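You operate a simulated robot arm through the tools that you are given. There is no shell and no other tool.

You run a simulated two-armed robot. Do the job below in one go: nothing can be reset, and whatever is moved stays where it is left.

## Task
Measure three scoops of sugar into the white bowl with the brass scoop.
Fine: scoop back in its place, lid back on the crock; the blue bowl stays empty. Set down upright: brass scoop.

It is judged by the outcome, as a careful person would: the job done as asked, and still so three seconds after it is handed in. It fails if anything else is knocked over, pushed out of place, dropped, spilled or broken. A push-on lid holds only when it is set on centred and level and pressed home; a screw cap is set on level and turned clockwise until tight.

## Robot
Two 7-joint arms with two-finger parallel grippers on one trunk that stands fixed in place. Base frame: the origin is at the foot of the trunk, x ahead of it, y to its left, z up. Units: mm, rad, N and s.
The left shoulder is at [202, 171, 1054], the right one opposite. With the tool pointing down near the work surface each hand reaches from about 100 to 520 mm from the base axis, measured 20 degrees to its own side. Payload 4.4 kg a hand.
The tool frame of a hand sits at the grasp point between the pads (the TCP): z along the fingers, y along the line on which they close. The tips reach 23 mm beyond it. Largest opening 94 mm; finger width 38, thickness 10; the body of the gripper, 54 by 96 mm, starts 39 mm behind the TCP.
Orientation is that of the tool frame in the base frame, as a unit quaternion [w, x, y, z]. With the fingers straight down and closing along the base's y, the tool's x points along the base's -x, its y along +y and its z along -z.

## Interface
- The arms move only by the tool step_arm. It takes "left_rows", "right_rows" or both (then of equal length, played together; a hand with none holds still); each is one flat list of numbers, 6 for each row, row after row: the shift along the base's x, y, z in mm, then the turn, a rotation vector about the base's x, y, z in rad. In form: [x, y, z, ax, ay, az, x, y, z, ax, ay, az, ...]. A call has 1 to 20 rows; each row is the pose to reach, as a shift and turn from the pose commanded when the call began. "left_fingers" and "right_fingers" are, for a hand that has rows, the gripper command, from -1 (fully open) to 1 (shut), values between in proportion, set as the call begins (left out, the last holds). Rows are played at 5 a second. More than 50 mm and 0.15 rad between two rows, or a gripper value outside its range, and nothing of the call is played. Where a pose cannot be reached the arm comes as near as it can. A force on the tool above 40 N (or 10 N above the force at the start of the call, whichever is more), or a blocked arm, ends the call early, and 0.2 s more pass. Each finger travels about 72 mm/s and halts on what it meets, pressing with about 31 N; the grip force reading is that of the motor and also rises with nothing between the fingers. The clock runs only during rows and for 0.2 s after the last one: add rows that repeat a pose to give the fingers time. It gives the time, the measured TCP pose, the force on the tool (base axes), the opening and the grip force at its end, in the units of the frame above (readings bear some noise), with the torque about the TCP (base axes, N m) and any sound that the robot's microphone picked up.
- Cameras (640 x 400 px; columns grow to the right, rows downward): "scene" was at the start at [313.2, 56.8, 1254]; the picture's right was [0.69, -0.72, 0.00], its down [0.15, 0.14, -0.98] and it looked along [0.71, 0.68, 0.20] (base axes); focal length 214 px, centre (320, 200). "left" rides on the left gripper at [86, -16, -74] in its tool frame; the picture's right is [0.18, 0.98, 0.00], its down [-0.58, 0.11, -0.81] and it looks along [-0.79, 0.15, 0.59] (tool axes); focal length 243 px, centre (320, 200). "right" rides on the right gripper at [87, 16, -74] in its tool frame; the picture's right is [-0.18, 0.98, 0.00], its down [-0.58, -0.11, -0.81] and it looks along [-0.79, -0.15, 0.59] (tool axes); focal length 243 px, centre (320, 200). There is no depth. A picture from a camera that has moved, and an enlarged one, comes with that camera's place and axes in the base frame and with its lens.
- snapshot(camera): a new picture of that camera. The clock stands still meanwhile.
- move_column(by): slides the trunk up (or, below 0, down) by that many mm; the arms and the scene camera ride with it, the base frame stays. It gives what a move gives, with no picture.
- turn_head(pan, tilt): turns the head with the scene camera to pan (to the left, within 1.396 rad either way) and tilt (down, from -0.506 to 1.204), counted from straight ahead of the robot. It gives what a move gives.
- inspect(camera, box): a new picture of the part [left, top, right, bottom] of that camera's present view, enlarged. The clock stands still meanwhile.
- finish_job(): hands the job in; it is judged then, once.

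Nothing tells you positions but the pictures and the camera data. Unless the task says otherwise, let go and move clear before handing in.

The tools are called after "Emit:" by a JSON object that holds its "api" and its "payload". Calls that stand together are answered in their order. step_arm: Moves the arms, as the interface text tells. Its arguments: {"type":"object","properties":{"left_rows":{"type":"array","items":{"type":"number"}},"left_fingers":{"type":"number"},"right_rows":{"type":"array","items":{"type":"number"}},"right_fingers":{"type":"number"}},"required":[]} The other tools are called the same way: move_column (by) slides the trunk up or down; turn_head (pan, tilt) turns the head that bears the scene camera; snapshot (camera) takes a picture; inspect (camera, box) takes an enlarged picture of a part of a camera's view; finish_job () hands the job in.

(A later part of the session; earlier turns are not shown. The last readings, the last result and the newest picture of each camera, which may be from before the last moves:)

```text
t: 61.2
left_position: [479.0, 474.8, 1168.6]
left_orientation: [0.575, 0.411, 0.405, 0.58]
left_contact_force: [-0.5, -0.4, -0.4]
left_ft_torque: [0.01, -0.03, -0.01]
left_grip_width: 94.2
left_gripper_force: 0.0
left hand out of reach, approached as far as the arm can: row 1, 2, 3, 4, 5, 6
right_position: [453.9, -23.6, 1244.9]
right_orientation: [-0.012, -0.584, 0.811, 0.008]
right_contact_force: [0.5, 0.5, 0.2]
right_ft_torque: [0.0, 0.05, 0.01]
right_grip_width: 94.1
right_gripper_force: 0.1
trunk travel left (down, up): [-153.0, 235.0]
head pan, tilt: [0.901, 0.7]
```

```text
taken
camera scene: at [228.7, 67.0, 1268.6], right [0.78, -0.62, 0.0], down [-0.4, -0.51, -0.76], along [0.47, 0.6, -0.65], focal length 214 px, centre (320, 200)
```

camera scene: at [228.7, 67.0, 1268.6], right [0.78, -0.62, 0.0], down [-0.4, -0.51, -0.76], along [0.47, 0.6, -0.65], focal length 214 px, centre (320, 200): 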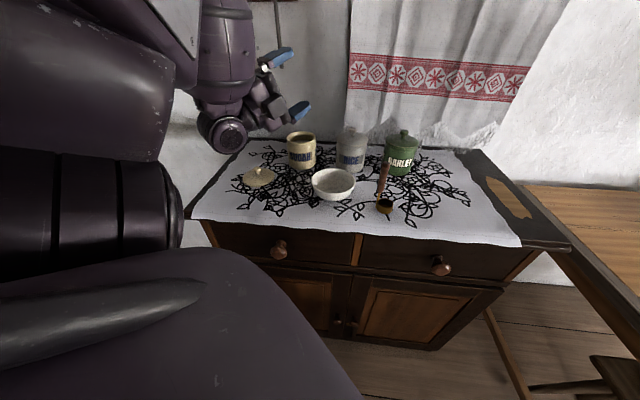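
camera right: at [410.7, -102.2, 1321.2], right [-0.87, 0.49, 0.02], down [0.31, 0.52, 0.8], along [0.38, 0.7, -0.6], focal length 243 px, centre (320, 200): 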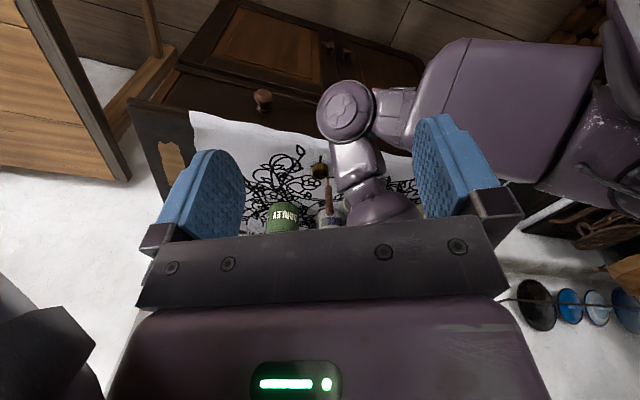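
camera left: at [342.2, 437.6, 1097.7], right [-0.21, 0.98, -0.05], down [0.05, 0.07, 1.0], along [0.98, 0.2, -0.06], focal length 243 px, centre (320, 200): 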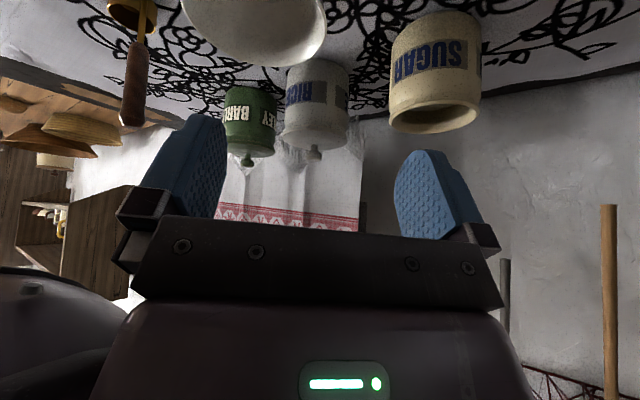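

The hand now points forward and 19° up (110° tilt) with the forearm coming straight down and the view open. I'll see whether this attitude holds while moving lower, near the pouring height.

Emit:
{"api": "step_arm", "payload": {"left_rows": [0, -5, -15, 0, 0, 0, 0, -10, -30, 0, 0, 0, 0, -15, -45, 0, 0, 0, 0, -20, -60, 0, 0, 0, 0, -25, -75, 0, 0, 0, 0, -30, -90, 0, 0, 0]}}

Emit:
{"api": "snapshot", "payload": {"camera": "scene"}}

```text
t: 62.6
left_position: [479.3, 443.3, 1080.0]
left_orientation: [0.577, 0.41, 0.404, 0.58]
left_contact_force: [0.8, 0.6, -0.4]
left_ft_torque: [0.01, 0.03, 0.0]
left_grip_width: 94.3
left_gripper_force: 0.1
right_position: [451.4, -25.7, 1245.7]
right_orientation: [-0.011, -0.585, 0.811, 0.009]
right_contact_force: [0.0, 0.3, 0.2]
right_ft_torque: [-0.01, 0.03, 0.02]
right_grip_width: 93.9
right_gripper_force: 0.1
trunk travel left (down, up): [-153.0, 235.0]
head pan, tilt: [0.901, 0.7]
```

```text
taken
camera scene: at [227.6, 65.9, 1269.2], right [0.78, -0.62, 0.0], down [-0.4, -0.5, -0.76], along [0.48, 0.6, -0.64], focal length 214 px, centre (320, 200)
```

scene: 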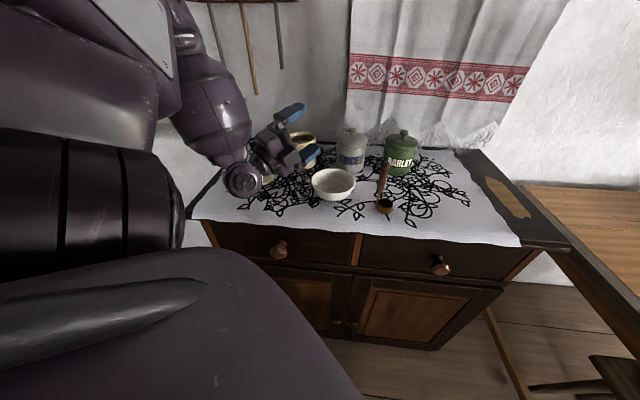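

That works without any warning. I'll check whether even more tilt is possible here.

Emit:
{"api": "step_arm", "payload": {"left_rows": [0, 0, 0, 0, -0.1, 0, 0, 0, 0, 0, -0.2, 0, 0, 0, 0, 0, -0.3, 0]}}

Emit:
{"api": "step_arm", "payload": {"left_rows": [0, 0, -15, 0, 0, 0, 0, 0, -30, 0, 0, 0, 0, 0, -45, 0, 0, 0]}}

Emit:
{"api": "snapshot", "payload": {"camera": "scene"}}

Emit:
{"api": "snapshot", "payload": {"camera": "right"}}

```text
t: 63.4
left_position: [455.6, 456.7, 1088.0]
left_orientation: [0.63, 0.319, 0.313, 0.635]
left_contact_force: [0.4, 0.1, 0.0]
left_ft_torque: [0.05, 0.0, 0.01]
left_grip_width: 94.2
left_gripper_force: 0.0
left hand out of reach, approached as far as the arm can: row 1, 2, 3
right_position: [452.7, -24.9, 1244.1]
right_orientation: [-0.011, -0.584, 0.812, 0.008]
right_contact_force: [-0.2, -0.4, -0.5]
right_ft_torque: [0.01, 0.0, 0.01]
right_grip_width: 94.2
right_gripper_force: 0.1
trunk travel left (down, up): [-153.0, 235.0]
head pan, tilt: [0.901, 0.7]
```

```text
t: 64.2
left_position: [444.6, 461.6, 1045.0]
left_orientation: [0.631, 0.319, 0.313, 0.634]
left_contact_force: [-0.4, 0.5, 0.8]
left_ft_torque: [0.0, -0.01, 0.0]
left_grip_width: 94.1
left_gripper_force: 0.1
left hand out of reach, approached as far as the arm can: row 1, 2, 3
right_position: [453.5, -25.3, 1243.8]
right_orientation: [-0.012, -0.584, 0.812, 0.009]
right_contact_force: [0.8, 0.1, 0.1]
right_ft_torque: [-0.01, 0.06, -0.02]
right_grip_width: 93.9
right_gripper_force: 0.1
trunk travel left (down, up): [-153.0, 235.0]
head pan, tilt: [0.901, 0.7]
```

```text
taken
camera scene: at [227.5, 66.2, 1269.1], right [0.78, -0.62, 0.0], down [-0.4, -0.5, -0.76], along [0.48, 0.6, -0.64], focal length 214 px, centre (320, 200)
```

scene: 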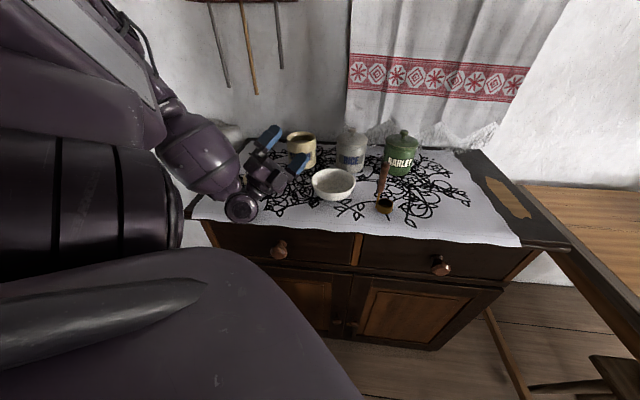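

```text
taken
camera right: at [411.4, -101.7, 1320.8], right [-0.87, 0.49, 0.02], down [0.31, 0.52, 0.8], along [0.38, 0.7, -0.6], focal length 243 px, centre (320, 200)
```

right: 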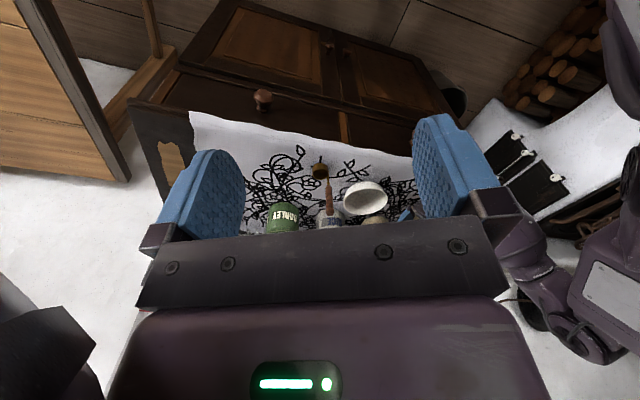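

A tilt of 127° is held with the fingers around [445, 462, 1045], so pouring forward over the bowl is feasible with a straight-down grip at yaw −90°. Now I'll return upright and test reaching the scoop's spot with that yaw.

Emit:
{"api": "step_arm", "payload": {"left_rows": [0, 0, 10, 0, 0.148, 0, 0, 0, 20, 0, 0.296, 0, 0, 0, 30, 0, 0.444, 0, 0, 0, 40, 0, 0.592, 0, 0, 0, 50, 0, 0.74, 0, 0, 0, 60, 0, 0.888, 0, 0, 0, 70, 0, 1.036, 0, 0, 0, 80, 0, 1.184, 0, 0, 0, 90, 0, 1.332, 0, 0, 0, 100, 0, 1.48, 0, 0, 0, 105, 0, 1.628, 0, 0, 0, 110, 0, 1.776, 0, 0, 0, 115, 0, 1.924, 0, 0, 0, 115, 0, 2.072, 0, 0, 0, 115, 0, 2.22, 0]}}

Emit:
{"api": "snapshot", "payload": {"camera": "scene"}}

```text
t: 67.6
left_position: [425.3, 485.4, 1153.4]
left_orientation: [0.032, 0.677, 0.735, -0.015]
left_contact_force: [0.1, 0.0, -0.1]
left_ft_torque: [-0.02, -0.02, -0.02]
left_grip_width: 94.2
left_gripper_force: 0.1
left hand out of reach, approached as far as the arm can: row 4, 5, 6, 7, 8
right_position: [452.4, -25.5, 1247.4]
right_orientation: [-0.011, -0.584, 0.812, 0.007]
right_contact_force: [0.0, 0.6, 0.6]
right_ft_torque: [-0.02, -0.02, 0.0]
right_grip_width: 94.3
right_gripper_force: 0.0
trunk travel left (down, up): [-153.0, 235.0]
head pan, tilt: [0.901, 0.7]
stopped in row 15 (left hand): the arm was blocked; the commanded pose is now the measured one
```

```text
taken
camera scene: at [226.8, 66.4, 1269.4], right [0.78, -0.62, 0.0], down [-0.4, -0.51, -0.76], along [0.48, 0.6, -0.64], focal length 214 px, centre (320, 200)
```

scene: 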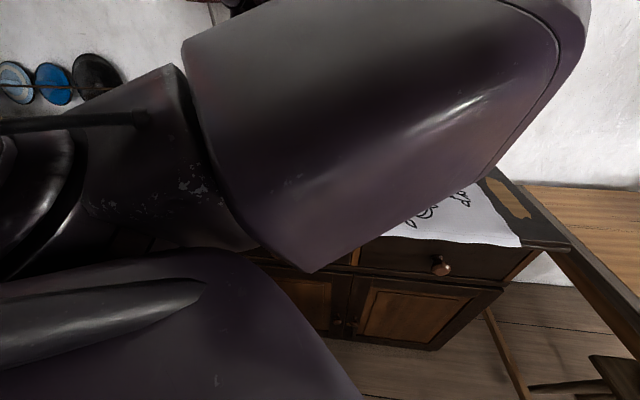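

The hand is nearly upright again; the elbow swings quickly through this region. Next I'll test reaching above the scoop with straight-down, yaw −90°, moving slowly at a safe height.

Emit:
{"api": "step_arm", "payload": {"left_rows": [0, 0, 0, 0.066, 0.024, -0.082, 18, -18, 0, 0.066, 0.024, -0.082, 36, -36, 0, 0.066, 0.024, -0.082, 54, -54, 0, 0.066, 0.024, -0.082, 72, -72, 0, 0.066, 0.024, -0.082, 90, -92, 0, 0.066, 0.024, -0.082]}}

Emit:
{"api": "snapshot", "payload": {"camera": "scene"}}

```text
t: 68.5
left_position: [435.4, 481.1, 1149.4]
left_orientation: [0.037, 0.654, 0.755, -0.011]
left_contact_force: [0.3, -0.6, 0.0]
left_ft_torque: [0.0, 0.02, 0.01]
left_grip_width: 93.9
left_gripper_force: 0.0
right_position: [452.2, -25.8, 1246.1]
right_orientation: [-0.011, -0.584, 0.812, 0.009]
right_contact_force: [-0.1, 0.2, 0.6]
right_ft_torque: [0.05, -0.01, 0.0]
right_grip_width: 94.2
right_gripper_force: 0.1
trunk travel left (down, up): [-153.0, 235.0]
head pan, tilt: [0.901, 0.7]
stopped in row 4 (left hand): the arm was blocked; the commanded pose is now the measured one
```

```text
taken
camera scene: at [227.6, 66.3, 1269.1], right [0.78, -0.62, 0.0], down [-0.4, -0.5, -0.76], along [0.48, 0.6, -0.64], focal length 214 px, centre (320, 200)
```

scene: 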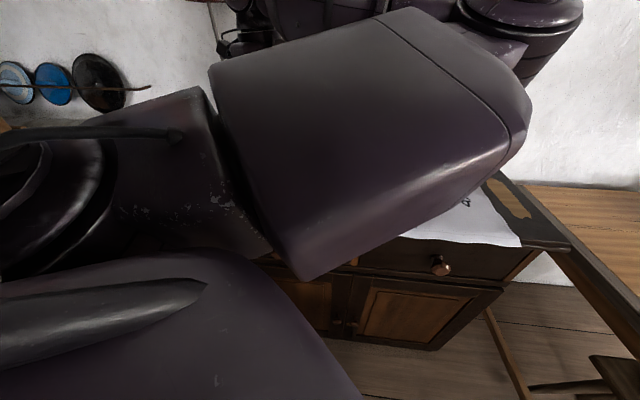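

The arm is blocked again; the left elbow is coming close to the right hand and the head. I'll move the right arm well out of the way to the right first.

Emit:
{"api": "step_arm", "payload": {"right_rows": [0, -35, 0, 0, 0, 0, 0, -70, 0, 0, 0, 0, -5, -110, 0, 0, 0, 0, -10, -150, 0, 0, 0, 0, -20, -190, 0, 0, 0, 0, -30, -230, 0, 0, 0, 0, -40, -270, 0, 0, 0, 0, -50, -310, 0, 0, 0, 0]}}

Emit:
{"api": "snapshot", "payload": {"camera": "right"}}

Emit:
{"api": "snapshot", "payload": {"camera": "scene"}}

```text
t: 70.3
left_position: [434.8, 480.8, 1150.1]
left_orientation: [0.04, 0.655, 0.755, -0.01]
left_contact_force: [-0.2, 0.1, 0.0]
left_ft_torque: [0.04, 0.03, -0.01]
left_grip_width: 93.5
left_gripper_force: 0.1
right_position: [387.6, -285.0, 1235.3]
right_orientation: [-0.011, -0.583, 0.812, 0.007]
right_contact_force: [0.3, 0.0, -0.1]
right_ft_torque: [0.04, -0.02, 0.0]
right_grip_width: 93.9
right_gripper_force: 0.0
right hand out of reach, approached as far as the arm can: row 7, 8
trunk travel left (down, up): [-153.0, 235.0]
head pan, tilt: [0.901, 0.7]
```

```text
taken
camera right: at [345.2, -361.6, 1310.9], right [-0.87, 0.49, 0.02], down [0.31, 0.52, 0.8], along [0.38, 0.7, -0.6], focal length 243 px, centre (320, 200)
```

right: 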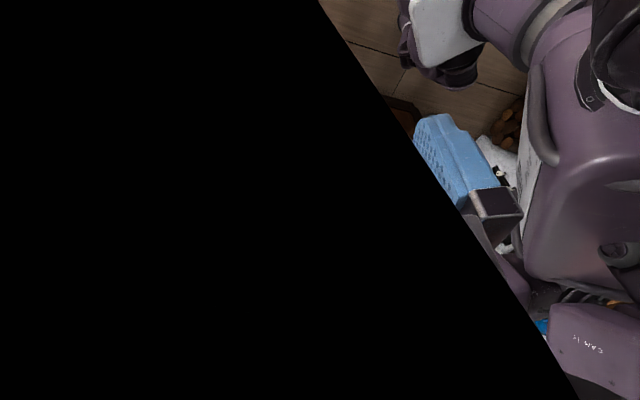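

```text
taken
camera scene: at [227.2, 65.6, 1269.2], right [0.78, -0.62, 0.0], down [-0.4, -0.5, -0.77], along [0.48, 0.6, -0.64], focal length 214 px, centre (320, 200)
```

scene: 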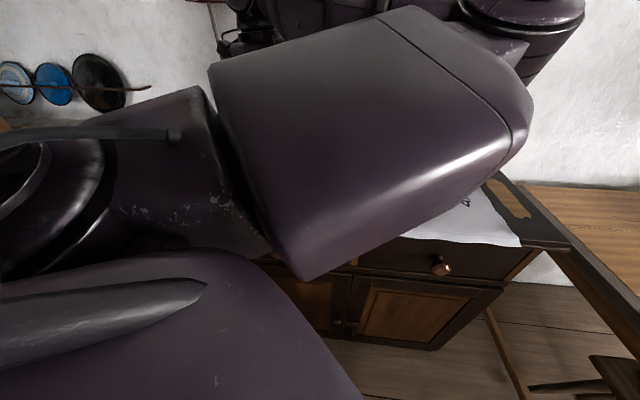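

The right arm is clear. I'll retry moving the left hand toward the scoop, a bit slower.

Emit:
{"api": "step_arm", "payload": {"left_rows": [0, 0, 0, 0.04, 0.015, -0.05, 0, 0, 0, 0.08, 0.03, -0.12, 0, 0, 0, 0.08, 0.03, -0.15, 10, -10, 0, 0.08, 0.03, -0.15, 20, -20, 0, 0.08, 0.03, -0.15, 30, -30, 0, 0.08, 0.03, -0.15, 40, -40, 0, 0.08, 0.03, -0.15, 50, -50, 0, 0.08, 0.03, -0.15, 60, -60, 0, 0.08, 0.03, -0.15, 70, -70, 0, 0.08, 0.03, -0.15]}}

Emit:
{"api": "snapshot", "payload": {"camera": "scene"}}

```text
t: 71.9
left_position: [452.5, 468.1, 1107.2]
left_orientation: [0.051, 0.672, 0.736, -0.058]
left_contact_force: [0.1, 0.7, 0.9]
left_ft_torque: [0.01, -0.01, 0.01]
left_grip_width: 93.9
left_gripper_force: 0.0
right_position: [387.6, -282.6, 1235.0]
right_orientation: [-0.012, -0.584, 0.812, 0.008]
right_contact_force: [0.3, -0.5, 0.2]
right_ft_torque: [0.03, 0.03, -0.06]
right_grip_width: 94.1
right_gripper_force: 0.0
trunk travel left (down, up): [-153.0, 235.0]
head pan, tilt: [0.901, 0.7]
stopped in row 8 (left hand): the arm was blocked; the commanded pose is now the measured one
```

```text
taken
camera scene: at [227.6, 66.5, 1269.1], right [0.78, -0.62, 0.0], down [-0.4, -0.51, -0.76], along [0.48, 0.6, -0.64], focal length 214 px, centre (320, 200)
```

scene: 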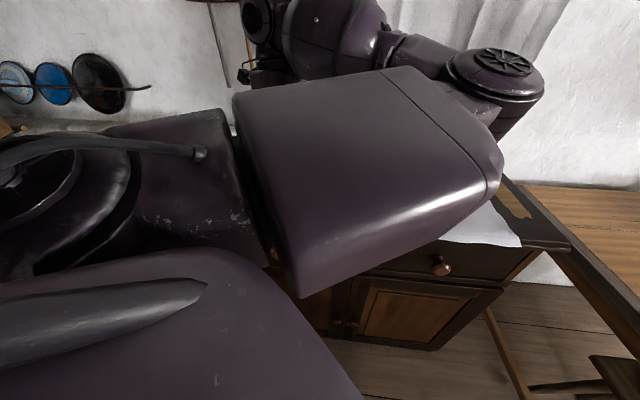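

Still blocked, so this elbow-in branch can't go further right. I'll go back up, tilt forward into the elbow-out branch, then move right and come upright there.

Emit:
{"api": "step_arm", "payload": {"left_rows": [2, 0, 20, 0.05, -0.003, -0.03, 4, 0, 40, 0.1, -0.006, -0.06, 6, 0, 60, 0.154, -0.01, -0.09, 8, 2, 71, 0.154, -0.01, -0.09]}}

Emit:
{"api": "step_arm", "payload": {"left_rows": [0, 0, 0, 0, -0.15, 0, 0, 0, 0, 0, -0.3, 0, 0, 0, 0, 0, -0.45, 0, 0, 0, 0, 0, -0.6, 0, 0, 0, 0, 0, -0.75, 0, 0, 0, 0, 0, -0.9, 0, 0, 0, 0, 0, -1.05, 0, 0, 0, 0, 0, -1.2, 0, 0, 0, 0, 0, -1.32, 0, 0, 0, 0, 0, -1.44, 0, 0, 0, 0, 0, -1.56, 0, 0, 0, 0, 0, -1.68, 0, 0, 0, 0, 0, -1.8, 0, 0, 0, 0, 0, -1.8, 0, 0, 0, 0, 0, -1.8, 0]}}

Emit:
{"api": "snapshot", "payload": {"camera": "scene"}}

```text
t: 72.9
left_position: [463.3, 466.6, 1180.8]
left_orientation: [-0.003, 0.711, 0.703, 0.001]
left_contact_force: [0.2, 1.2, 1.1]
left_ft_torque: [0.01, 0.01, 0.0]
left_grip_width: 94.2
left_gripper_force: 0.0
right_position: [387.1, -283.9, 1235.6]
right_orientation: [-0.011, -0.584, 0.812, 0.009]
right_contact_force: [0.1, 0.1, 0.1]
right_ft_torque: [-0.01, -0.01, 0.0]
right_grip_width: 93.9
right_gripper_force: 0.0
trunk travel left (down, up): [-153.0, 235.0]
head pan, tilt: [0.901, 0.7]
```

```text
t: 76.1
left_position: [466.0, 474.2, 1179.0]
left_orientation: [0.552, 0.441, 0.437, 0.557]
left_contact_force: [-0.6, 0.1, 0.4]
left_ft_torque: [-0.02, -0.01, 0.01]
left_grip_width: 93.9
left_gripper_force: 0.0
left hand out of reach, approached as far as the arm can: row 9, 10, 11, 12, 13, 14, 15
right_position: [386.7, -283.1, 1235.2]
right_orientation: [-0.012, -0.584, 0.812, 0.008]
right_contact_force: [0.1, 0.2, 0.1]
right_ft_torque: [-0.01, 0.02, 0.03]
right_grip_width: 94.2
right_gripper_force: 0.0
trunk travel left (down, up): [-153.0, 235.0]
head pan, tilt: [0.901, 0.7]
```

```text
taken
camera scene: at [227.1, 66.3, 1269.2], right [0.78, -0.62, 0.0], down [-0.4, -0.5, -0.76], along [0.48, 0.6, -0.64], focal length 214 px, centre (320, 200)
```

scene: 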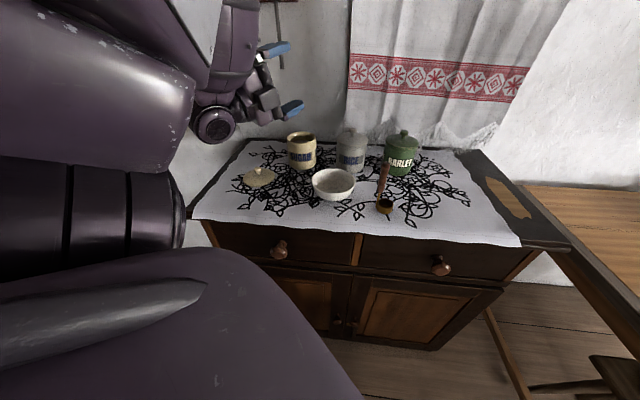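

In the elbow-out branch again. Now I'll shift the hand to the right and forward while keeping this tilt, then gradually straighten it.

Emit:
{"api": "step_arm", "payload": {"left_rows": [4, -20, -5, 0, 0.08, 0, 8, -40, -10, 0, 0.16, 0, 12, -60, -15, 0, 0.24, 0, 16, -80, -20, 0, 0.32, 0, 20, -100, -20, 0, 0.4, 0, 30, -120, -20, 0, 0.48, 0]}}

Emit:
{"api": "snapshot", "payload": {"camera": "scene"}}

```text
t: 77.5
left_position: [551.8, 390.6, 1165.6]
left_orientation: [0.431, 0.561, 0.557, 0.435]
left_contact_force: [0.1, -0.8, 0.3]
left_ft_torque: [-0.02, -0.02, 0.02]
left_grip_width: 93.9
left_gripper_force: 0.1
left hand out of reach, approached as far as the arm can: row 1, 2, 3, 4, 5, 6
right_position: [387.9, -286.0, 1234.3]
right_orientation: [-0.01, -0.584, 0.812, 0.008]
right_contact_force: [0.2, 0.6, -0.1]
right_ft_torque: [0.06, 0.0, 0.03]
right_grip_width: 94.1
right_gripper_force: 0.0
trunk travel left (down, up): [-153.0, 235.0]
head pan, tilt: [0.901, 0.7]
```

```text
taken
camera scene: at [227.7, 65.2, 1269.1], right [0.78, -0.62, 0.0], down [-0.4, -0.5, -0.77], along [0.48, 0.6, -0.64], focal length 214 px, centre (320, 200)
```

scene: 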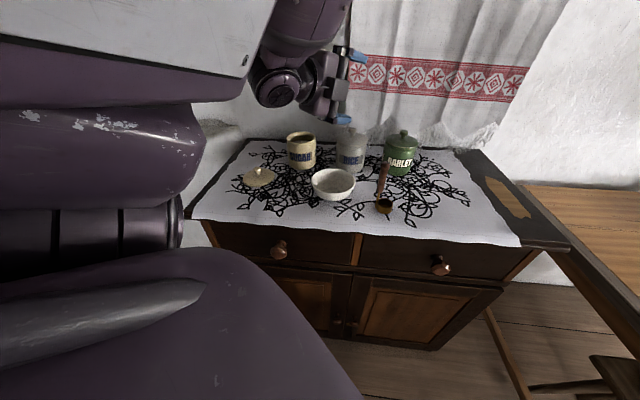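

Good, the elbow stays out on the left and the view is open. I'll continue straightening while moving above the scoop.

Emit:
{"api": "step_arm", "payload": {"left_rows": [30, -3, 0, 0, 0.13, 0, 60, -6, 0, 0, 0.26, 0, 80, -9, 0, 0, 0.4, 0, 90, -12, 0, 0, 0.53, 0, 100, -15, 0, 0, 0.66, 0, 108, -20, 0, 0, 0.79, 0]}}

Emit:
{"api": "snapshot", "payload": {"camera": "scene"}}

```text
t: 78.8
left_position: [659.1, 339.7, 1098.2]
left_orientation: [0.264, 0.679, 0.674, 0.126]
left_contact_force: [0.3, -0.4, 0.3]
left_ft_torque: [0.01, 0.02, 0.05]
left_grip_width: 93.8
left_gripper_force: 0.0
right_position: [388.2, -284.0, 1234.7]
right_orientation: [-0.012, -0.583, 0.812, 0.009]
right_contact_force: [0.1, -0.1, 0.3]
right_ft_torque: [-0.04, -0.01, 0.01]
right_grip_width: 94.1
right_gripper_force: 0.0
trunk travel left (down, up): [-153.0, 235.0]
head pan, tilt: [0.901, 0.7]
stopped in row 6 (left hand): the arm was blocked; the commanded pose is now the measured one
```

```text
taken
camera scene: at [230.1, 61.5, 1263.5], right [0.75, -0.66, 0.0], down [-0.46, -0.52, -0.72], along [0.48, 0.54, -0.69], focal length 214 px, centre (320, 200)
```

scene: 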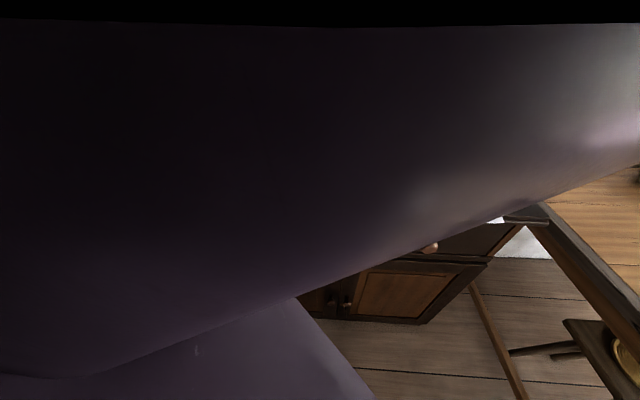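

The upper arm swung against the head and stopped (the head pan shifted slightly). I'll back out the way I came, toward the last good pose.

Emit:
{"api": "step_arm", "payload": {"left_rows": [-13, 6, 10, 0.02, -0.095, 0.015, -26, 13, 20, 0.04, -0.19, 0.031, -40, 19, 30, 0.06, -0.284, 0.046, -53, 26, 40, 0.08, -0.378, 0.062, -67, 32, 50, 0.1, -0.473, 0.078, -80, 38, 60, 0.12, -0.567, 0.093, -94, 45, 70, 0.14, -0.66, 0.108, -107, 51, 80, 0.161, -0.756, 0.124]}}

Emit:
{"api": "snapshot", "payload": {"camera": "scene"}}

```text
t: 79.6
left_position: [614.1, 333.4, 1080.0]
left_orientation: [0.371, 0.63, 0.662, 0.164]
left_contact_force: [0.5, 0.1, 0.9]
left_ft_torque: [0.0, 0.0, -0.03]
left_grip_width: 94.1
left_gripper_force: 0.1
right_position: [387.1, -283.7, 1235.5]
right_orientation: [-0.011, -0.583, 0.812, 0.009]
right_contact_force: [0.3, 0.5, 0.3]
right_ft_torque: [0.01, 0.04, 0.0]
right_grip_width: 94.1
right_gripper_force: 0.2
trunk travel left (down, up): [-153.0, 235.0]
head pan, tilt: [0.901, 0.7]
stopped in row 4 (left hand): the arm was blocked; the commanded pose is now the measured one
```

```text
taken
camera scene: at [227.5, 66.2, 1269.1], right [0.78, -0.62, 0.0], down [-0.4, -0.5, -0.76], along [0.48, 0.6, -0.64], focal length 214 px, centre (320, 200)
```

scene: 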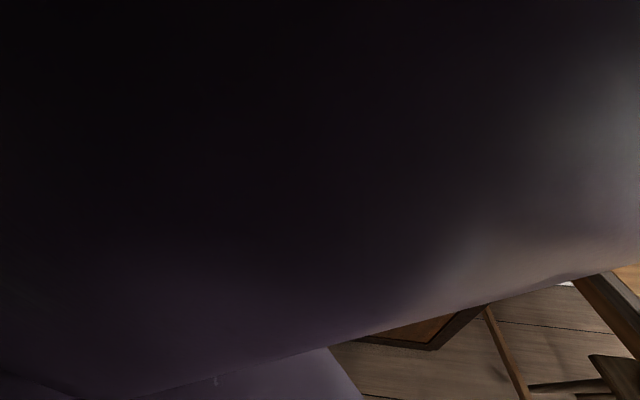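

The upper arm is pressed against the head's camera. I'll turn the head away to the right to free it, then look at where the arm is with the hand cameras.

Emit:
{"api": "turn_head", "payload": {"pan": -0.8, "tilt": 0.7}}

Emit:
{"api": "snapshot", "payload": {"camera": "left"}}

Emit:
{"api": "snapshot", "payload": {"camera": "scene"}}

```text
t: 81.3
left_position: [614.6, 334.1, 1077.3]
left_orientation: [0.37, 0.631, 0.662, 0.163]
left_contact_force: [0.2, -0.3, -0.8]
left_ft_torque: [0.02, 0.0, 0.03]
left_grip_width: 94.0
left_gripper_force: 0.1
right_position: [387.7, -284.7, 1233.9]
right_orientation: [-0.011, -0.583, 0.812, 0.008]
right_contact_force: [0.1, -0.7, -0.8]
right_ft_torque: [-0.03, 0.03, 0.02]
right_grip_width: 94.2
right_gripper_force: 0.0
trunk travel left (down, up): [-153.0, 235.0]
head pan, tilt: [-0.799, 0.7]
```

```text
taken
camera left: at [557.0, 432.4, 1092.6], right [0.71, 0.32, 0.62], down [-0.52, -0.34, 0.78], along [0.46, -0.88, -0.07], focal length 243 px, centre (320, 200)
```

left: 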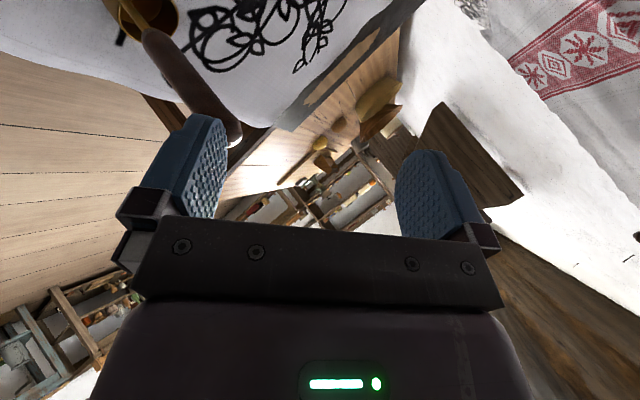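

```text
taken
camera scene: at [237.9, 56.3, 1269.2], right [0.67, -0.74, 0.0], down [-0.48, -0.43, -0.77], along [0.57, 0.51, -0.64], focal length 214 px, centre (320, 200)
```

scene: 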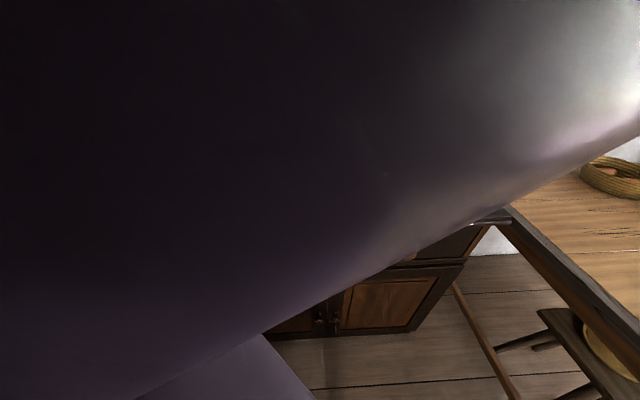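

The head is held by the arm across it. I'll set the head command back to where it actually is, then stretch the left arm outward to pull its upper arm away.

Emit:
{"api": "turn_head", "payload": {"pan": 0.73, "tilt": 0.7}}

Emit:
{"api": "step_arm", "payload": {"left_rows": [5, 12, 12, 0, 0, 0, 10, 24, 24, 0, 0, 0, 15, 36, 36, 0, 0, 0, 20, 48, 48, 0, 0, 0, 25, 60, 60, 0, 0, 0, 30, 75, 75, 0, 0, 0, 35, 90, 90, 0, 0, 0]}}

Emit:
{"api": "snapshot", "payload": {"camera": "scene"}}

```text
t: 83.0
left_position: [615.9, 333.2, 1080.7]
left_orientation: [0.37, 0.63, 0.662, 0.165]
left_contact_force: [-0.2, -0.5, -0.3]
left_ft_torque: [-0.01, 0.01, 0.0]
left_grip_width: 94.2
left_gripper_force: 0.0
right_position: [387.1, -285.8, 1236.4]
right_orientation: [-0.011, -0.583, 0.812, 0.008]
right_contact_force: [-0.1, -0.5, 0.2]
right_ft_torque: [-0.01, 0.01, 0.02]
right_grip_width: 94.0
right_gripper_force: 0.1
trunk travel left (down, up): [-153.0, 235.0]
head pan, tilt: [0.73, 0.7]
```

```text
t: 83.8
left_position: [636.1, 322.1, 1085.5]
left_orientation: [0.407, 0.633, 0.651, 0.098]
left_contact_force: [0.0, 0.3, 1.0]
left_ft_torque: [-0.02, 0.04, 0.01]
left_grip_width: 94.1
left_gripper_force: 0.0
right_position: [386.3, -285.1, 1236.1]
right_orientation: [-0.011, -0.583, 0.812, 0.008]
right_contact_force: [0.9, -0.3, -0.9]
right_ft_torque: [-0.01, 0.0, 0.03]
right_grip_width: 93.8
right_gripper_force: 0.2
trunk travel left (down, up): [-153.0, 235.0]
head pan, tilt: [0.73, 0.7]
stopped in row 4 (left hand): the arm was blocked; the commanded pose is now the measured one
```

```text
taken
camera scene: at [237.9, 56.3, 1269.2], right [0.67, -0.75, 0.0], down [-0.48, -0.43, -0.76], along [0.57, 0.51, -0.64], focal length 214 px, centre (320, 200)
```

scene: 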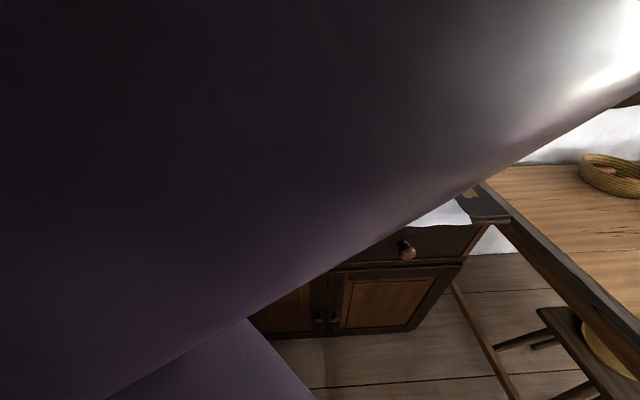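

The arm shifted up a little relative to the head. I'll keep working toward the known good elbow-out pose in small moves.

Emit:
{"api": "step_arm", "payload": {"left_rows": [0, 5, 10, 0, -0.05, 0.03, 0, 10, 20, 0, -0.1, 0.06, 0, 15, 30, 0, -0.15, 0.09, 0, 20, 40, 0, -0.2, 0.12, 0, 25, 50, 0, -0.25, 0.15, 0, 30, 60, 0, -0.3, 0.18]}}

Emit:
{"api": "snapshot", "payload": {"camera": "scene"}}

```text
t: 85.2
left_position: [637.0, 339.6, 1125.3]
left_orientation: [0.504, 0.539, 0.647, 0.191]
left_contact_force: [-0.1, 0.5, 0.1]
left_ft_torque: [-0.01, -0.01, -0.02]
left_grip_width: 94.2
left_gripper_force: 0.1
right_position: [386.8, -285.1, 1236.4]
right_orientation: [-0.011, -0.583, 0.812, 0.008]
right_contact_force: [0.4, 1.5, -1.0]
right_ft_torque: [0.01, 0.02, -0.04]
right_grip_width: 94.0
right_gripper_force: 0.1
trunk travel left (down, up): [-153.0, 235.0]
head pan, tilt: [0.73, 0.7]
```

```text
taken
camera scene: at [238.1, 56.1, 1269.1], right [0.67, -0.75, 0.0], down [-0.48, -0.43, -0.76], along [0.57, 0.51, -0.64], focal length 214 px, centre (320, 200)
```

scene: 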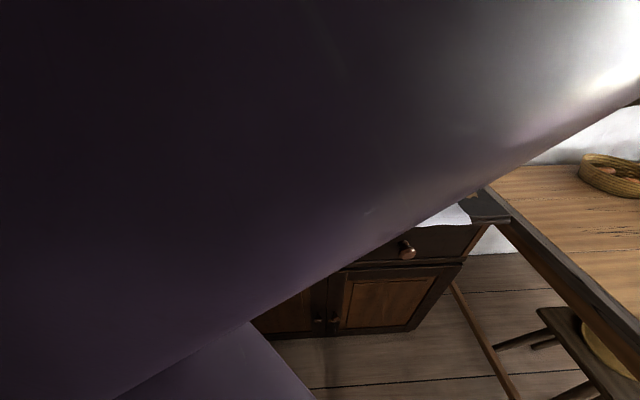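

The hand moves freely again. I'll continue toward the elbow-out pose near [575, 391, 1185].

Emit:
{"api": "step_arm", "payload": {"left_rows": [-10, 6, 7, 0.076, -0.042, 0.025, -20, 13, 13, 0.152, -0.085, 0.05, -30, 19, 20, 0.228, -0.127, 0.075, -40, 26, 27, 0.304, -0.169, 0.1, -50, 32, 33, 0.38, -0.212, 0.125, -61, 39, 40, 0.456, -0.254, 0.15]}}

Emit:
{"api": "snapshot", "payload": {"camera": "scene"}}

```text
t: 85.7
left_position: [623.0, 342.6, 1116.1]
left_orientation: [0.516, 0.522, 0.646, 0.207]
left_contact_force: [0.0, -0.8, 0.7]
left_ft_torque: [0.01, 0.03, -0.01]
left_grip_width: 93.9
left_gripper_force: 0.1
right_position: [387.3, -283.7, 1235.5]
right_orientation: [-0.012, -0.584, 0.812, 0.007]
right_contact_force: [0.9, 0.1, -0.6]
right_ft_torque: [0.0, 0.0, 0.02]
right_grip_width: 94.0
right_gripper_force: 0.0
trunk travel left (down, up): [-153.0, 235.0]
head pan, tilt: [0.73, 0.7]
stopped in row 2 (left hand): the arm was blocked; the commanded pose is now the measured one
```

```text
taken
camera scene: at [238.0, 56.2, 1269.1], right [0.67, -0.75, 0.0], down [-0.48, -0.43, -0.76], along [0.57, 0.51, -0.64], focal length 214 px, centre (320, 200)
```

scene: 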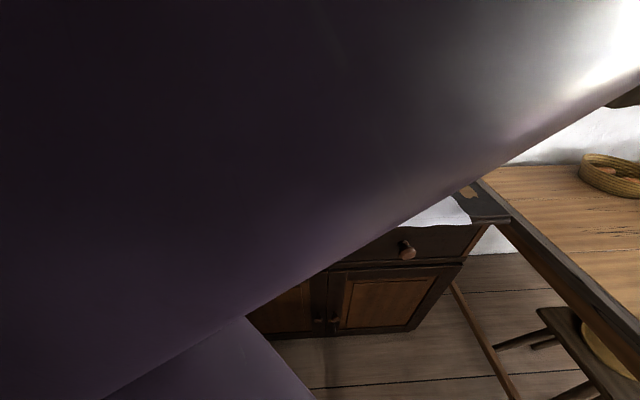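

Moving back in x pushes the elbow into the head, while moving forward and up is free. I'll stretch forward and left instead to swing the upper arm off the head.

Emit:
{"api": "step_arm", "payload": {"left_rows": [6, 6, 12, 0, 0, 0, 12, 12, 24, 0, 0, 0, 18, 20, 36, 0, 0, 0, 24, 28, 48, 0, 0, 0, 30, 36, 60, 0, 0, 0, 36, 46, 72, 0, 0, 0, 42, 56, 84, 0, 0, 0, 48, 66, 96, 0, 0, 0]}}

Emit:
{"api": "snapshot", "payload": {"camera": "scene"}}

```text
t: 86.6
left_position: [650.0, 328.1, 1127.7]
left_orientation: [0.547, 0.514, 0.647, 0.137]
left_contact_force: [-0.5, -0.6, -0.4]
left_ft_torque: [-0.02, -0.02, -0.02]
left_grip_width: 94.1
left_gripper_force: 0.0
right_position: [386.6, -284.9, 1234.7]
right_orientation: [-0.011, -0.583, 0.812, 0.008]
right_contact_force: [0.1, -0.3, 0.2]
right_ft_torque: [-0.02, 0.0, -0.03]
right_grip_width: 93.9
right_gripper_force: 0.1
trunk travel left (down, up): [-153.0, 235.0]
head pan, tilt: [0.73, 0.7]
stopped in row 4 (left hand): the arm was blocked; the commanded pose is now the measured one
```

```text
taken
camera scene: at [237.9, 56.2, 1269.2], right [0.67, -0.75, 0.0], down [-0.48, -0.43, -0.76], along [0.57, 0.51, -0.64], focal length 214 px, centre (320, 200)
```

scene: 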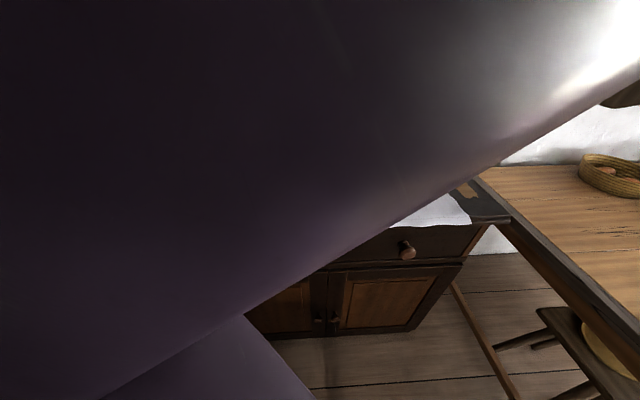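

The upper arm is resting on the head from above, so I'll tilt the head down, away from it.

Emit:
{"api": "turn_head", "payload": {"pan": 0.73, "tilt": 1.2}}

Emit:
{"api": "snapshot", "payload": {"camera": "scene"}}

```text
t: 87.5
left_position: [650.8, 328.4, 1128.2]
left_orientation: [0.546, 0.514, 0.647, 0.137]
left_contact_force: [0.0, 0.0, -0.5]
left_ft_torque: [0.01, -0.02, -0.01]
left_grip_width: 94.1
left_gripper_force: 0.1
right_position: [387.6, -284.3, 1234.9]
right_orientation: [-0.011, -0.583, 0.812, 0.008]
right_contact_force: [0.7, 0.0, -0.6]
right_ft_torque: [0.03, -0.03, -0.01]
right_grip_width: 94.1
right_gripper_force: 0.1
trunk travel left (down, up): [-153.0, 235.0]
head pan, tilt: [0.73, 1.201]
```

```text
taken
camera scene: at [216.4, 36.8, 1233.2], right [0.67, -0.75, 0.0], down [-0.69, -0.62, -0.36], along [0.27, 0.24, -0.93], focal length 214 px, centre (320, 200)
```

scene: 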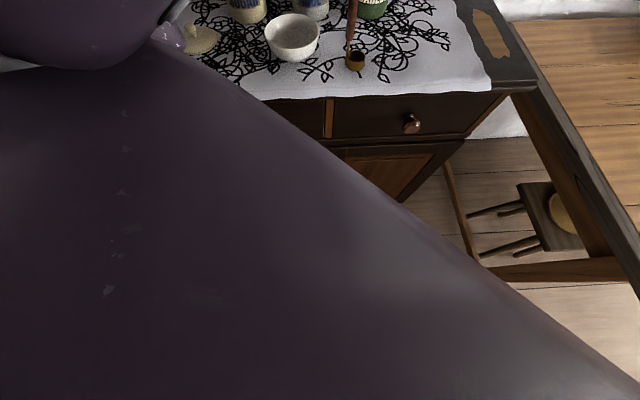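

The head is freed downward and the table looks undisturbed. I'll pan it right to make room for the left arm.

Emit:
{"api": "turn_head", "payload": {"pan": -0.5, "tilt": 1.2}}

Emit:
{"api": "snapshot", "payload": {"camera": "scene"}}

```text
t: 89.0
left_position: [649.0, 329.6, 1128.9]
left_orientation: [0.546, 0.512, 0.649, 0.137]
left_contact_force: [0.5, 0.0, 0.1]
left_ft_torque: [0.02, 0.01, -0.01]
left_grip_width: 94.0
left_gripper_force: 0.0
right_position: [387.4, -284.4, 1236.3]
right_orientation: [-0.011, -0.583, 0.812, 0.008]
right_contact_force: [0.1, 0.0, 0.1]
right_ft_torque: [0.02, -0.02, 0.01]
right_grip_width: 94.1
right_gripper_force: 0.1
trunk travel left (down, up): [-153.0, 235.0]
head pan, tilt: [-0.499, 1.201]
```

```text
taken
camera scene: at [224.6, 13.8, 1230.3], right [0.28, -0.96, 0.0], down [-0.91, -0.26, -0.31], along [0.3, 0.09, -0.95], focal length 214 px, centre (320, 200)
```

scene: 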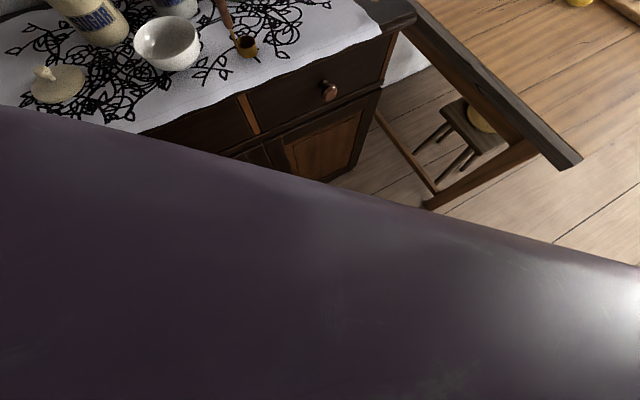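

The head is still touched on its right by the arm, whose elbow must be to the front-right. The free direction is to bring the hand left and back to straight-down, so I'll do that slowly with the head command relaxed.

Emit:
{"api": "turn_head", "payload": {"pan": 0.35, "tilt": 1.2}}

Emit:
{"api": "step_arm", "payload": {"left_rows": [0, 15, 5, 0.062, 0.103, -0.021, 0, 30, 10, 0.123, 0.206, -0.041, 0, 45, 15, 0.185, 0.309, -0.062, 0, 60, 20, 0.246, 0.412, -0.083, 0, 75, 25, 0.308, 0.515, -0.104, -5, 90, 30, 0.369, 0.617, -0.124, -10, 105, 35, 0.431, 0.72, -0.145, -15, 120, 40, 0.492, 0.823, -0.166, -20, 135, 45, 0.554, 0.926, -0.186, -25, 150, 50, 0.615, 1.029, -0.207]}}

Emit:
{"api": "snapshot", "payload": {"camera": "scene"}}

Emit:
{"api": "snapshot", "payload": {"camera": "left"}}

```text
t: 90.1
left_position: [648.6, 330.3, 1126.8]
left_orientation: [0.546, 0.512, 0.649, 0.136]
left_contact_force: [0.5, -0.2, 0.3]
left_ft_torque: [0.02, 0.03, -0.01]
left_grip_width: 94.2
left_gripper_force: 0.0
right_position: [388.2, -284.3, 1235.3]
right_orientation: [-0.011, -0.583, 0.812, 0.008]
right_contact_force: [0.1, -0.4, 0.2]
right_ft_torque: [0.0, -0.01, 0.0]
right_grip_width: 93.8
right_gripper_force: 0.1
trunk travel left (down, up): [-153.0, 235.0]
head pan, tilt: [0.351, 1.201]
```

```text
t: 90.8
left_position: [655.4, 314.9, 1113.8]
left_orientation: [0.481, 0.566, 0.669, 0.028]
left_contact_force: [-0.3, -0.1, 0.2]
left_ft_torque: [0.01, -0.03, 0.0]
left_grip_width: 93.9
left_gripper_force: 0.0
right_position: [387.5, -282.0, 1235.6]
right_orientation: [-0.011, -0.584, 0.812, 0.008]
right_contact_force: [-0.1, -0.7, 0.5]
right_ft_torque: [-0.01, -0.03, 0.0]
right_grip_width: 93.9
right_gripper_force: 0.1
trunk travel left (down, up): [-153.0, 235.0]
head pan, tilt: [0.351, 1.201]
stopped in row 3 (left hand): the arm was blocked; the commanded pose is now the measured one
```

```text
taken
camera scene: at [226.7, 18.9, 1233.3], right [0.34, -0.94, 0.0], down [-0.88, -0.32, -0.36], along [0.34, 0.12, -0.93], focal length 214 px, centre (320, 200)
```

scene: 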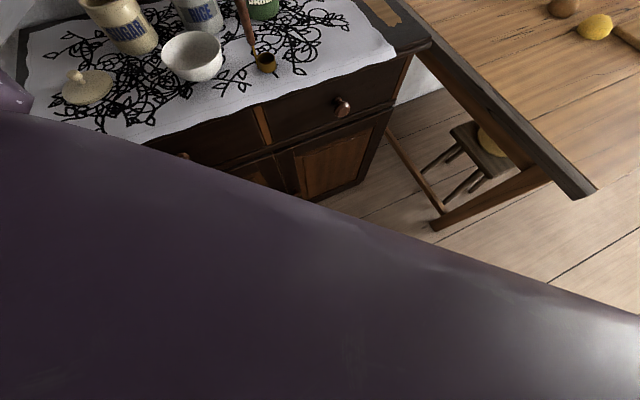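

```text
taken
camera left: at [602.5, 414.3, 1092.2], right [0.74, 0.5, 0.46], down [-0.53, -0.01, 0.85], along [0.43, -0.87, 0.25], focal length 243 px, centre (320, 200)
```

left: 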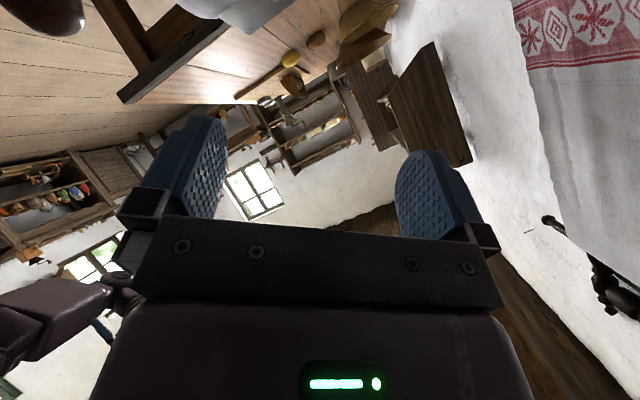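

I think the elbow is up beside the head, between its two branches. With the head now tilted low, I'll try again to bring the arm back to the elbow-out side, slowly.

Emit:
{"api": "step_arm", "payload": {"left_rows": [0, 4, 8, 0.046, -0.082, 0.036, 0, 8, 16, 0.092, -0.164, 0.073, 0, 12, 24, 0.138, -0.246, 0.109, -5, 18, 32, 0.185, -0.328, 0.145, -10, 24, 40, 0.231, -0.41, 0.182, -15, 30, 48, 0.277, -0.492, 0.218, -22, 38, 56, 0.323, -0.574, 0.254, -30, 46, 64, 0.369, -0.656, 0.29, -40, 56, 72, 0.415, -0.737, 0.327, -50, 66, 80, 0.461, -0.819, 0.363, -60, 76, 84, 0.507, -0.901, 0.399, -70, 90, 88, 0.5536, -0.9833, 0.4357]}}

Emit:
{"api": "snapshot", "payload": {"camera": "scene"}}

```text
t: 92.1
left_position: [641.1, 357.9, 1149.7]
left_orientation: [0.586, 0.464, 0.623, 0.233]
left_contact_force: [-0.4, 0.0, 0.6]
left_ft_torque: [0.02, -0.02, 0.03]
left_grip_width: 94.0
left_gripper_force: 0.1
right_position: [387.2, -284.4, 1235.0]
right_orientation: [-0.011, -0.583, 0.812, 0.007]
right_contact_force: [0.0, 1.0, -1.1]
right_ft_torque: [0.01, 0.01, -0.01]
right_grip_width: 94.1
right_gripper_force: 0.0
trunk travel left (down, up): [-153.0, 235.0]
head pan, tilt: [0.351, 1.201]
stopped in row 6 (left hand): the arm was blocked; the commanded pose is now the measured one
```

```text
taken
camera scene: at [226.9, 18.9, 1233.3], right [0.34, -0.94, 0.0], down [-0.88, -0.32, -0.36], along [0.34, 0.12, -0.93], focal length 214 px, centre (320, 200)
```

scene: 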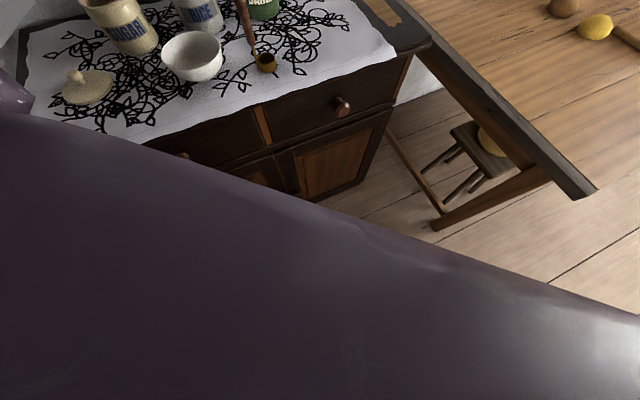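

It made progress before stopping. I'll continue the rotation with no backward motion in x.

Emit:
{"api": "step_arm", "payload": {"left_rows": [3, 8, 8, 0.063, -0.062, 0.032, 6, 16, 16, 0.127, -0.125, 0.064, 9, 24, 24, 0.19, -0.187, 0.097, 12, 32, 32, 0.254, -0.249, 0.129, 12, 40, 40, 0.317, -0.312, 0.161, 12, 48, 48, 0.38, -0.374, 0.193, 12, 56, 56, 0.444, -0.436, 0.225, 12, 64, 64, 0.507, -0.4986, 0.2576]}}

Emit:
{"api": "snapshot", "payload": {"camera": "left"}}

```text
t: 93.9
left_position: [652.1, 419.1, 1211.1]
left_orientation: [0.547, 0.444, 0.44, 0.558]
left_contact_force: [0.1, 0.4, -0.2]
left_ft_torque: [-0.01, -0.01, -0.02]
left_grip_width: 93.9
left_gripper_force: 0.0
right_position: [385.7, -283.8, 1236.8]
right_orientation: [-0.011, -0.583, 0.812, 0.008]
right_contact_force: [-0.4, -0.2, 0.2]
right_ft_torque: [0.0, -0.04, 0.01]
right_grip_width: 93.9
right_gripper_force: 0.1
trunk travel left (down, up): [-153.0, 235.0]
head pan, tilt: [0.351, 1.201]
```

```text
taken
camera left: at [582.0, 506.2, 1179.9], right [-0.22, 0.17, 0.96], down [-0.81, -0.59, -0.08], along [0.55, -0.79, 0.26], focal length 243 px, centre (320, 200)
```

left: 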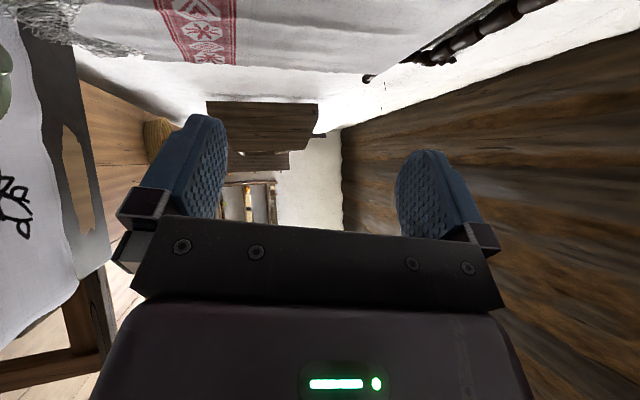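

The arm is free and tracking exactly. I'll turn the head partly back to see the arm's posture.

Emit:
{"api": "turn_head", "payload": {"pan": 0.5, "tilt": 0.8}}

Emit:
{"api": "snapshot", "payload": {"camera": "scene"}}

```text
t: 94.8
left_position: [653.6, 418.5, 1211.4]
left_orientation: [0.548, 0.444, 0.44, 0.556]
left_contact_force: [-0.4, -0.1, -0.1]
left_ft_torque: [-0.02, -0.01, 0.01]
left_grip_width: 94.1
left_gripper_force: 0.1
right_position: [387.6, -284.9, 1235.1]
right_orientation: [-0.011, -0.583, 0.812, 0.008]
right_contact_force: [-0.2, 0.5, -0.2]
right_ft_torque: [-0.03, -0.03, 0.01]
right_grip_width: 93.9
right_gripper_force: 0.1
trunk travel left (down, up): [-153.0, 235.0]
head pan, tilt: [0.499, 0.799]
```

```text
taken
camera scene: at [245.4, 37.9, 1260.8], right [0.48, -0.88, 0.0], down [-0.63, -0.34, -0.7], along [0.61, 0.33, -0.72], focal length 214 px, centre (320, 200)
```

scene: 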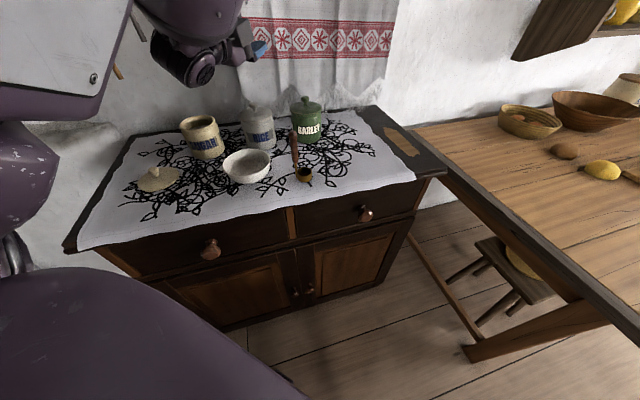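

Now the elbow is up on the left with the forearm reaching forward, and everything on the cabinet is visible and undisturbed. From this stretched posture I'll try straightening the tool in small stages, watching the elbow.

Emit:
{"api": "step_arm", "payload": {"left_rows": [0, 0, 0, 0, 0.1, 0, 0, 0, 0, 0, 0.2, 0, 0, 0, 0, 0, 0.3, 0, 0, 0, 0, 0, 0.4, 0]}}

Emit:
{"api": "snapshot", "payload": {"camera": "scene"}}

```text
t: 95.8
left_position: [650.4, 425.1, 1207.7]
left_orientation: [0.447, 0.541, 0.545, 0.458]
left_contact_force: [0.0, 0.3, 0.3]
left_ft_torque: [0.0, 0.03, -0.01]
left_grip_width: 93.7
left_gripper_force: 0.1
right_position: [388.0, -284.7, 1234.9]
right_orientation: [-0.011, -0.583, 0.812, 0.008]
right_contact_force: [-0.4, 0.3, 0.1]
right_ft_torque: [-0.02, -0.02, 0.03]
right_grip_width: 93.9
right_gripper_force: 0.1
trunk travel left (down, up): [-153.0, 235.0]
head pan, tilt: [0.499, 0.799]
```

```text
taken
camera scene: at [232.8, 17.0, 1237.3], right [0.29, -0.96, 0.0], down [-0.86, -0.26, -0.43], along [0.41, 0.12, -0.9], focal length 214 px, centre (320, 200)
```

scene: 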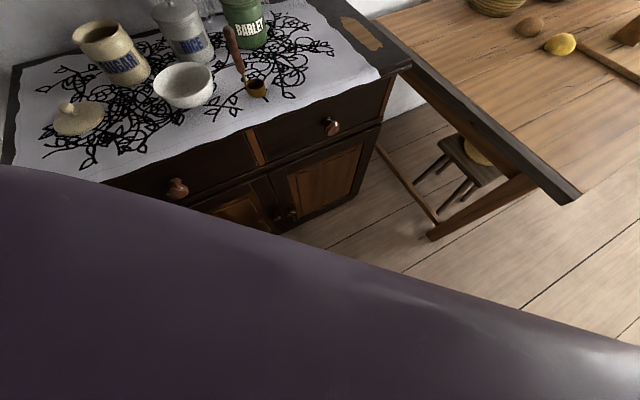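

The upper arm is nudging the head again as the elbow drifts right, so the head itself is the obstacle. I'll restore the previous tilt, then turn the head far to the right and down to clear the arm's path.

Emit:
{"api": "step_arm", "payload": {"left_rows": [0, 0, 0, 0, -0.1, 0, 0, 0, 0, 0, -0.2, 0, 0, 0, 0, 0, -0.3, 0, 0, 0, 0, 0, -0.4, 0, 0, 0, 0, 0, -0.4, 0]}}

Emit:
{"api": "turn_head", "payload": {"pan": -1.2, "tilt": 0.9}}

Emit:
{"api": "snapshot", "payload": {"camera": "scene"}}

```text
t: 97.0
left_position: [653.3, 419.1, 1209.9]
left_orientation: [0.547, 0.444, 0.44, 0.557]
left_contact_force: [0.3, -0.1, 0.2]
left_ft_torque: [-0.01, -0.02, -0.01]
left_grip_width: 94.0
left_gripper_force: 0.2
right_position: [386.8, -284.1, 1235.9]
right_orientation: [-0.011, -0.583, 0.812, 0.008]
right_contact_force: [-1.3, -0.4, -0.9]
right_ft_torque: [0.01, 0.0, 0.03]
right_grip_width: 93.7
right_gripper_force: 0.0
trunk travel left (down, up): [-153.0, 235.0]
head pan, tilt: [0.499, 0.799]
```

```text
t: 98.7
left_position: [652.9, 419.1, 1208.6]
left_orientation: [0.548, 0.444, 0.439, 0.557]
left_contact_force: [-0.4, -0.7, -0.7]
left_ft_torque: [-0.04, -0.04, 0.0]
left_grip_width: 93.9
left_gripper_force: 0.1
right_position: [387.7, -286.5, 1234.9]
right_orientation: [-0.011, -0.583, 0.812, 0.008]
right_contact_force: [-0.6, -0.9, -0.2]
right_ft_torque: [0.02, 0.02, 0.01]
right_grip_width: 94.0
right_gripper_force: 0.0
trunk travel left (down, up): [-153.0, 235.0]
head pan, tilt: [-1.201, 0.901]
```

```text
taken
camera scene: at [202.0, -70.9, 1253.0], right [-0.93, -0.36, 0.0], down [-0.28, 0.73, -0.62], along [0.22, -0.58, -0.78], focal length 214 px, centre (320, 200)
```

scene: 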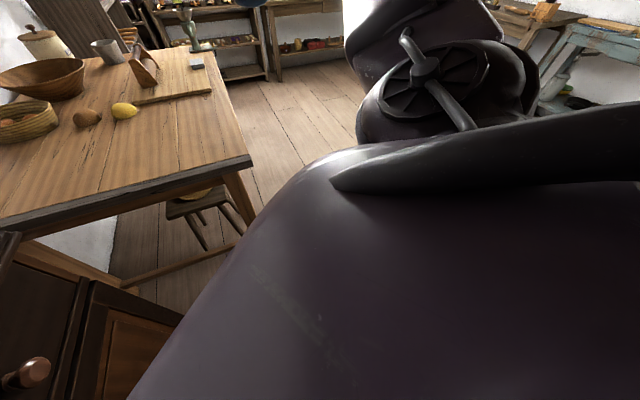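

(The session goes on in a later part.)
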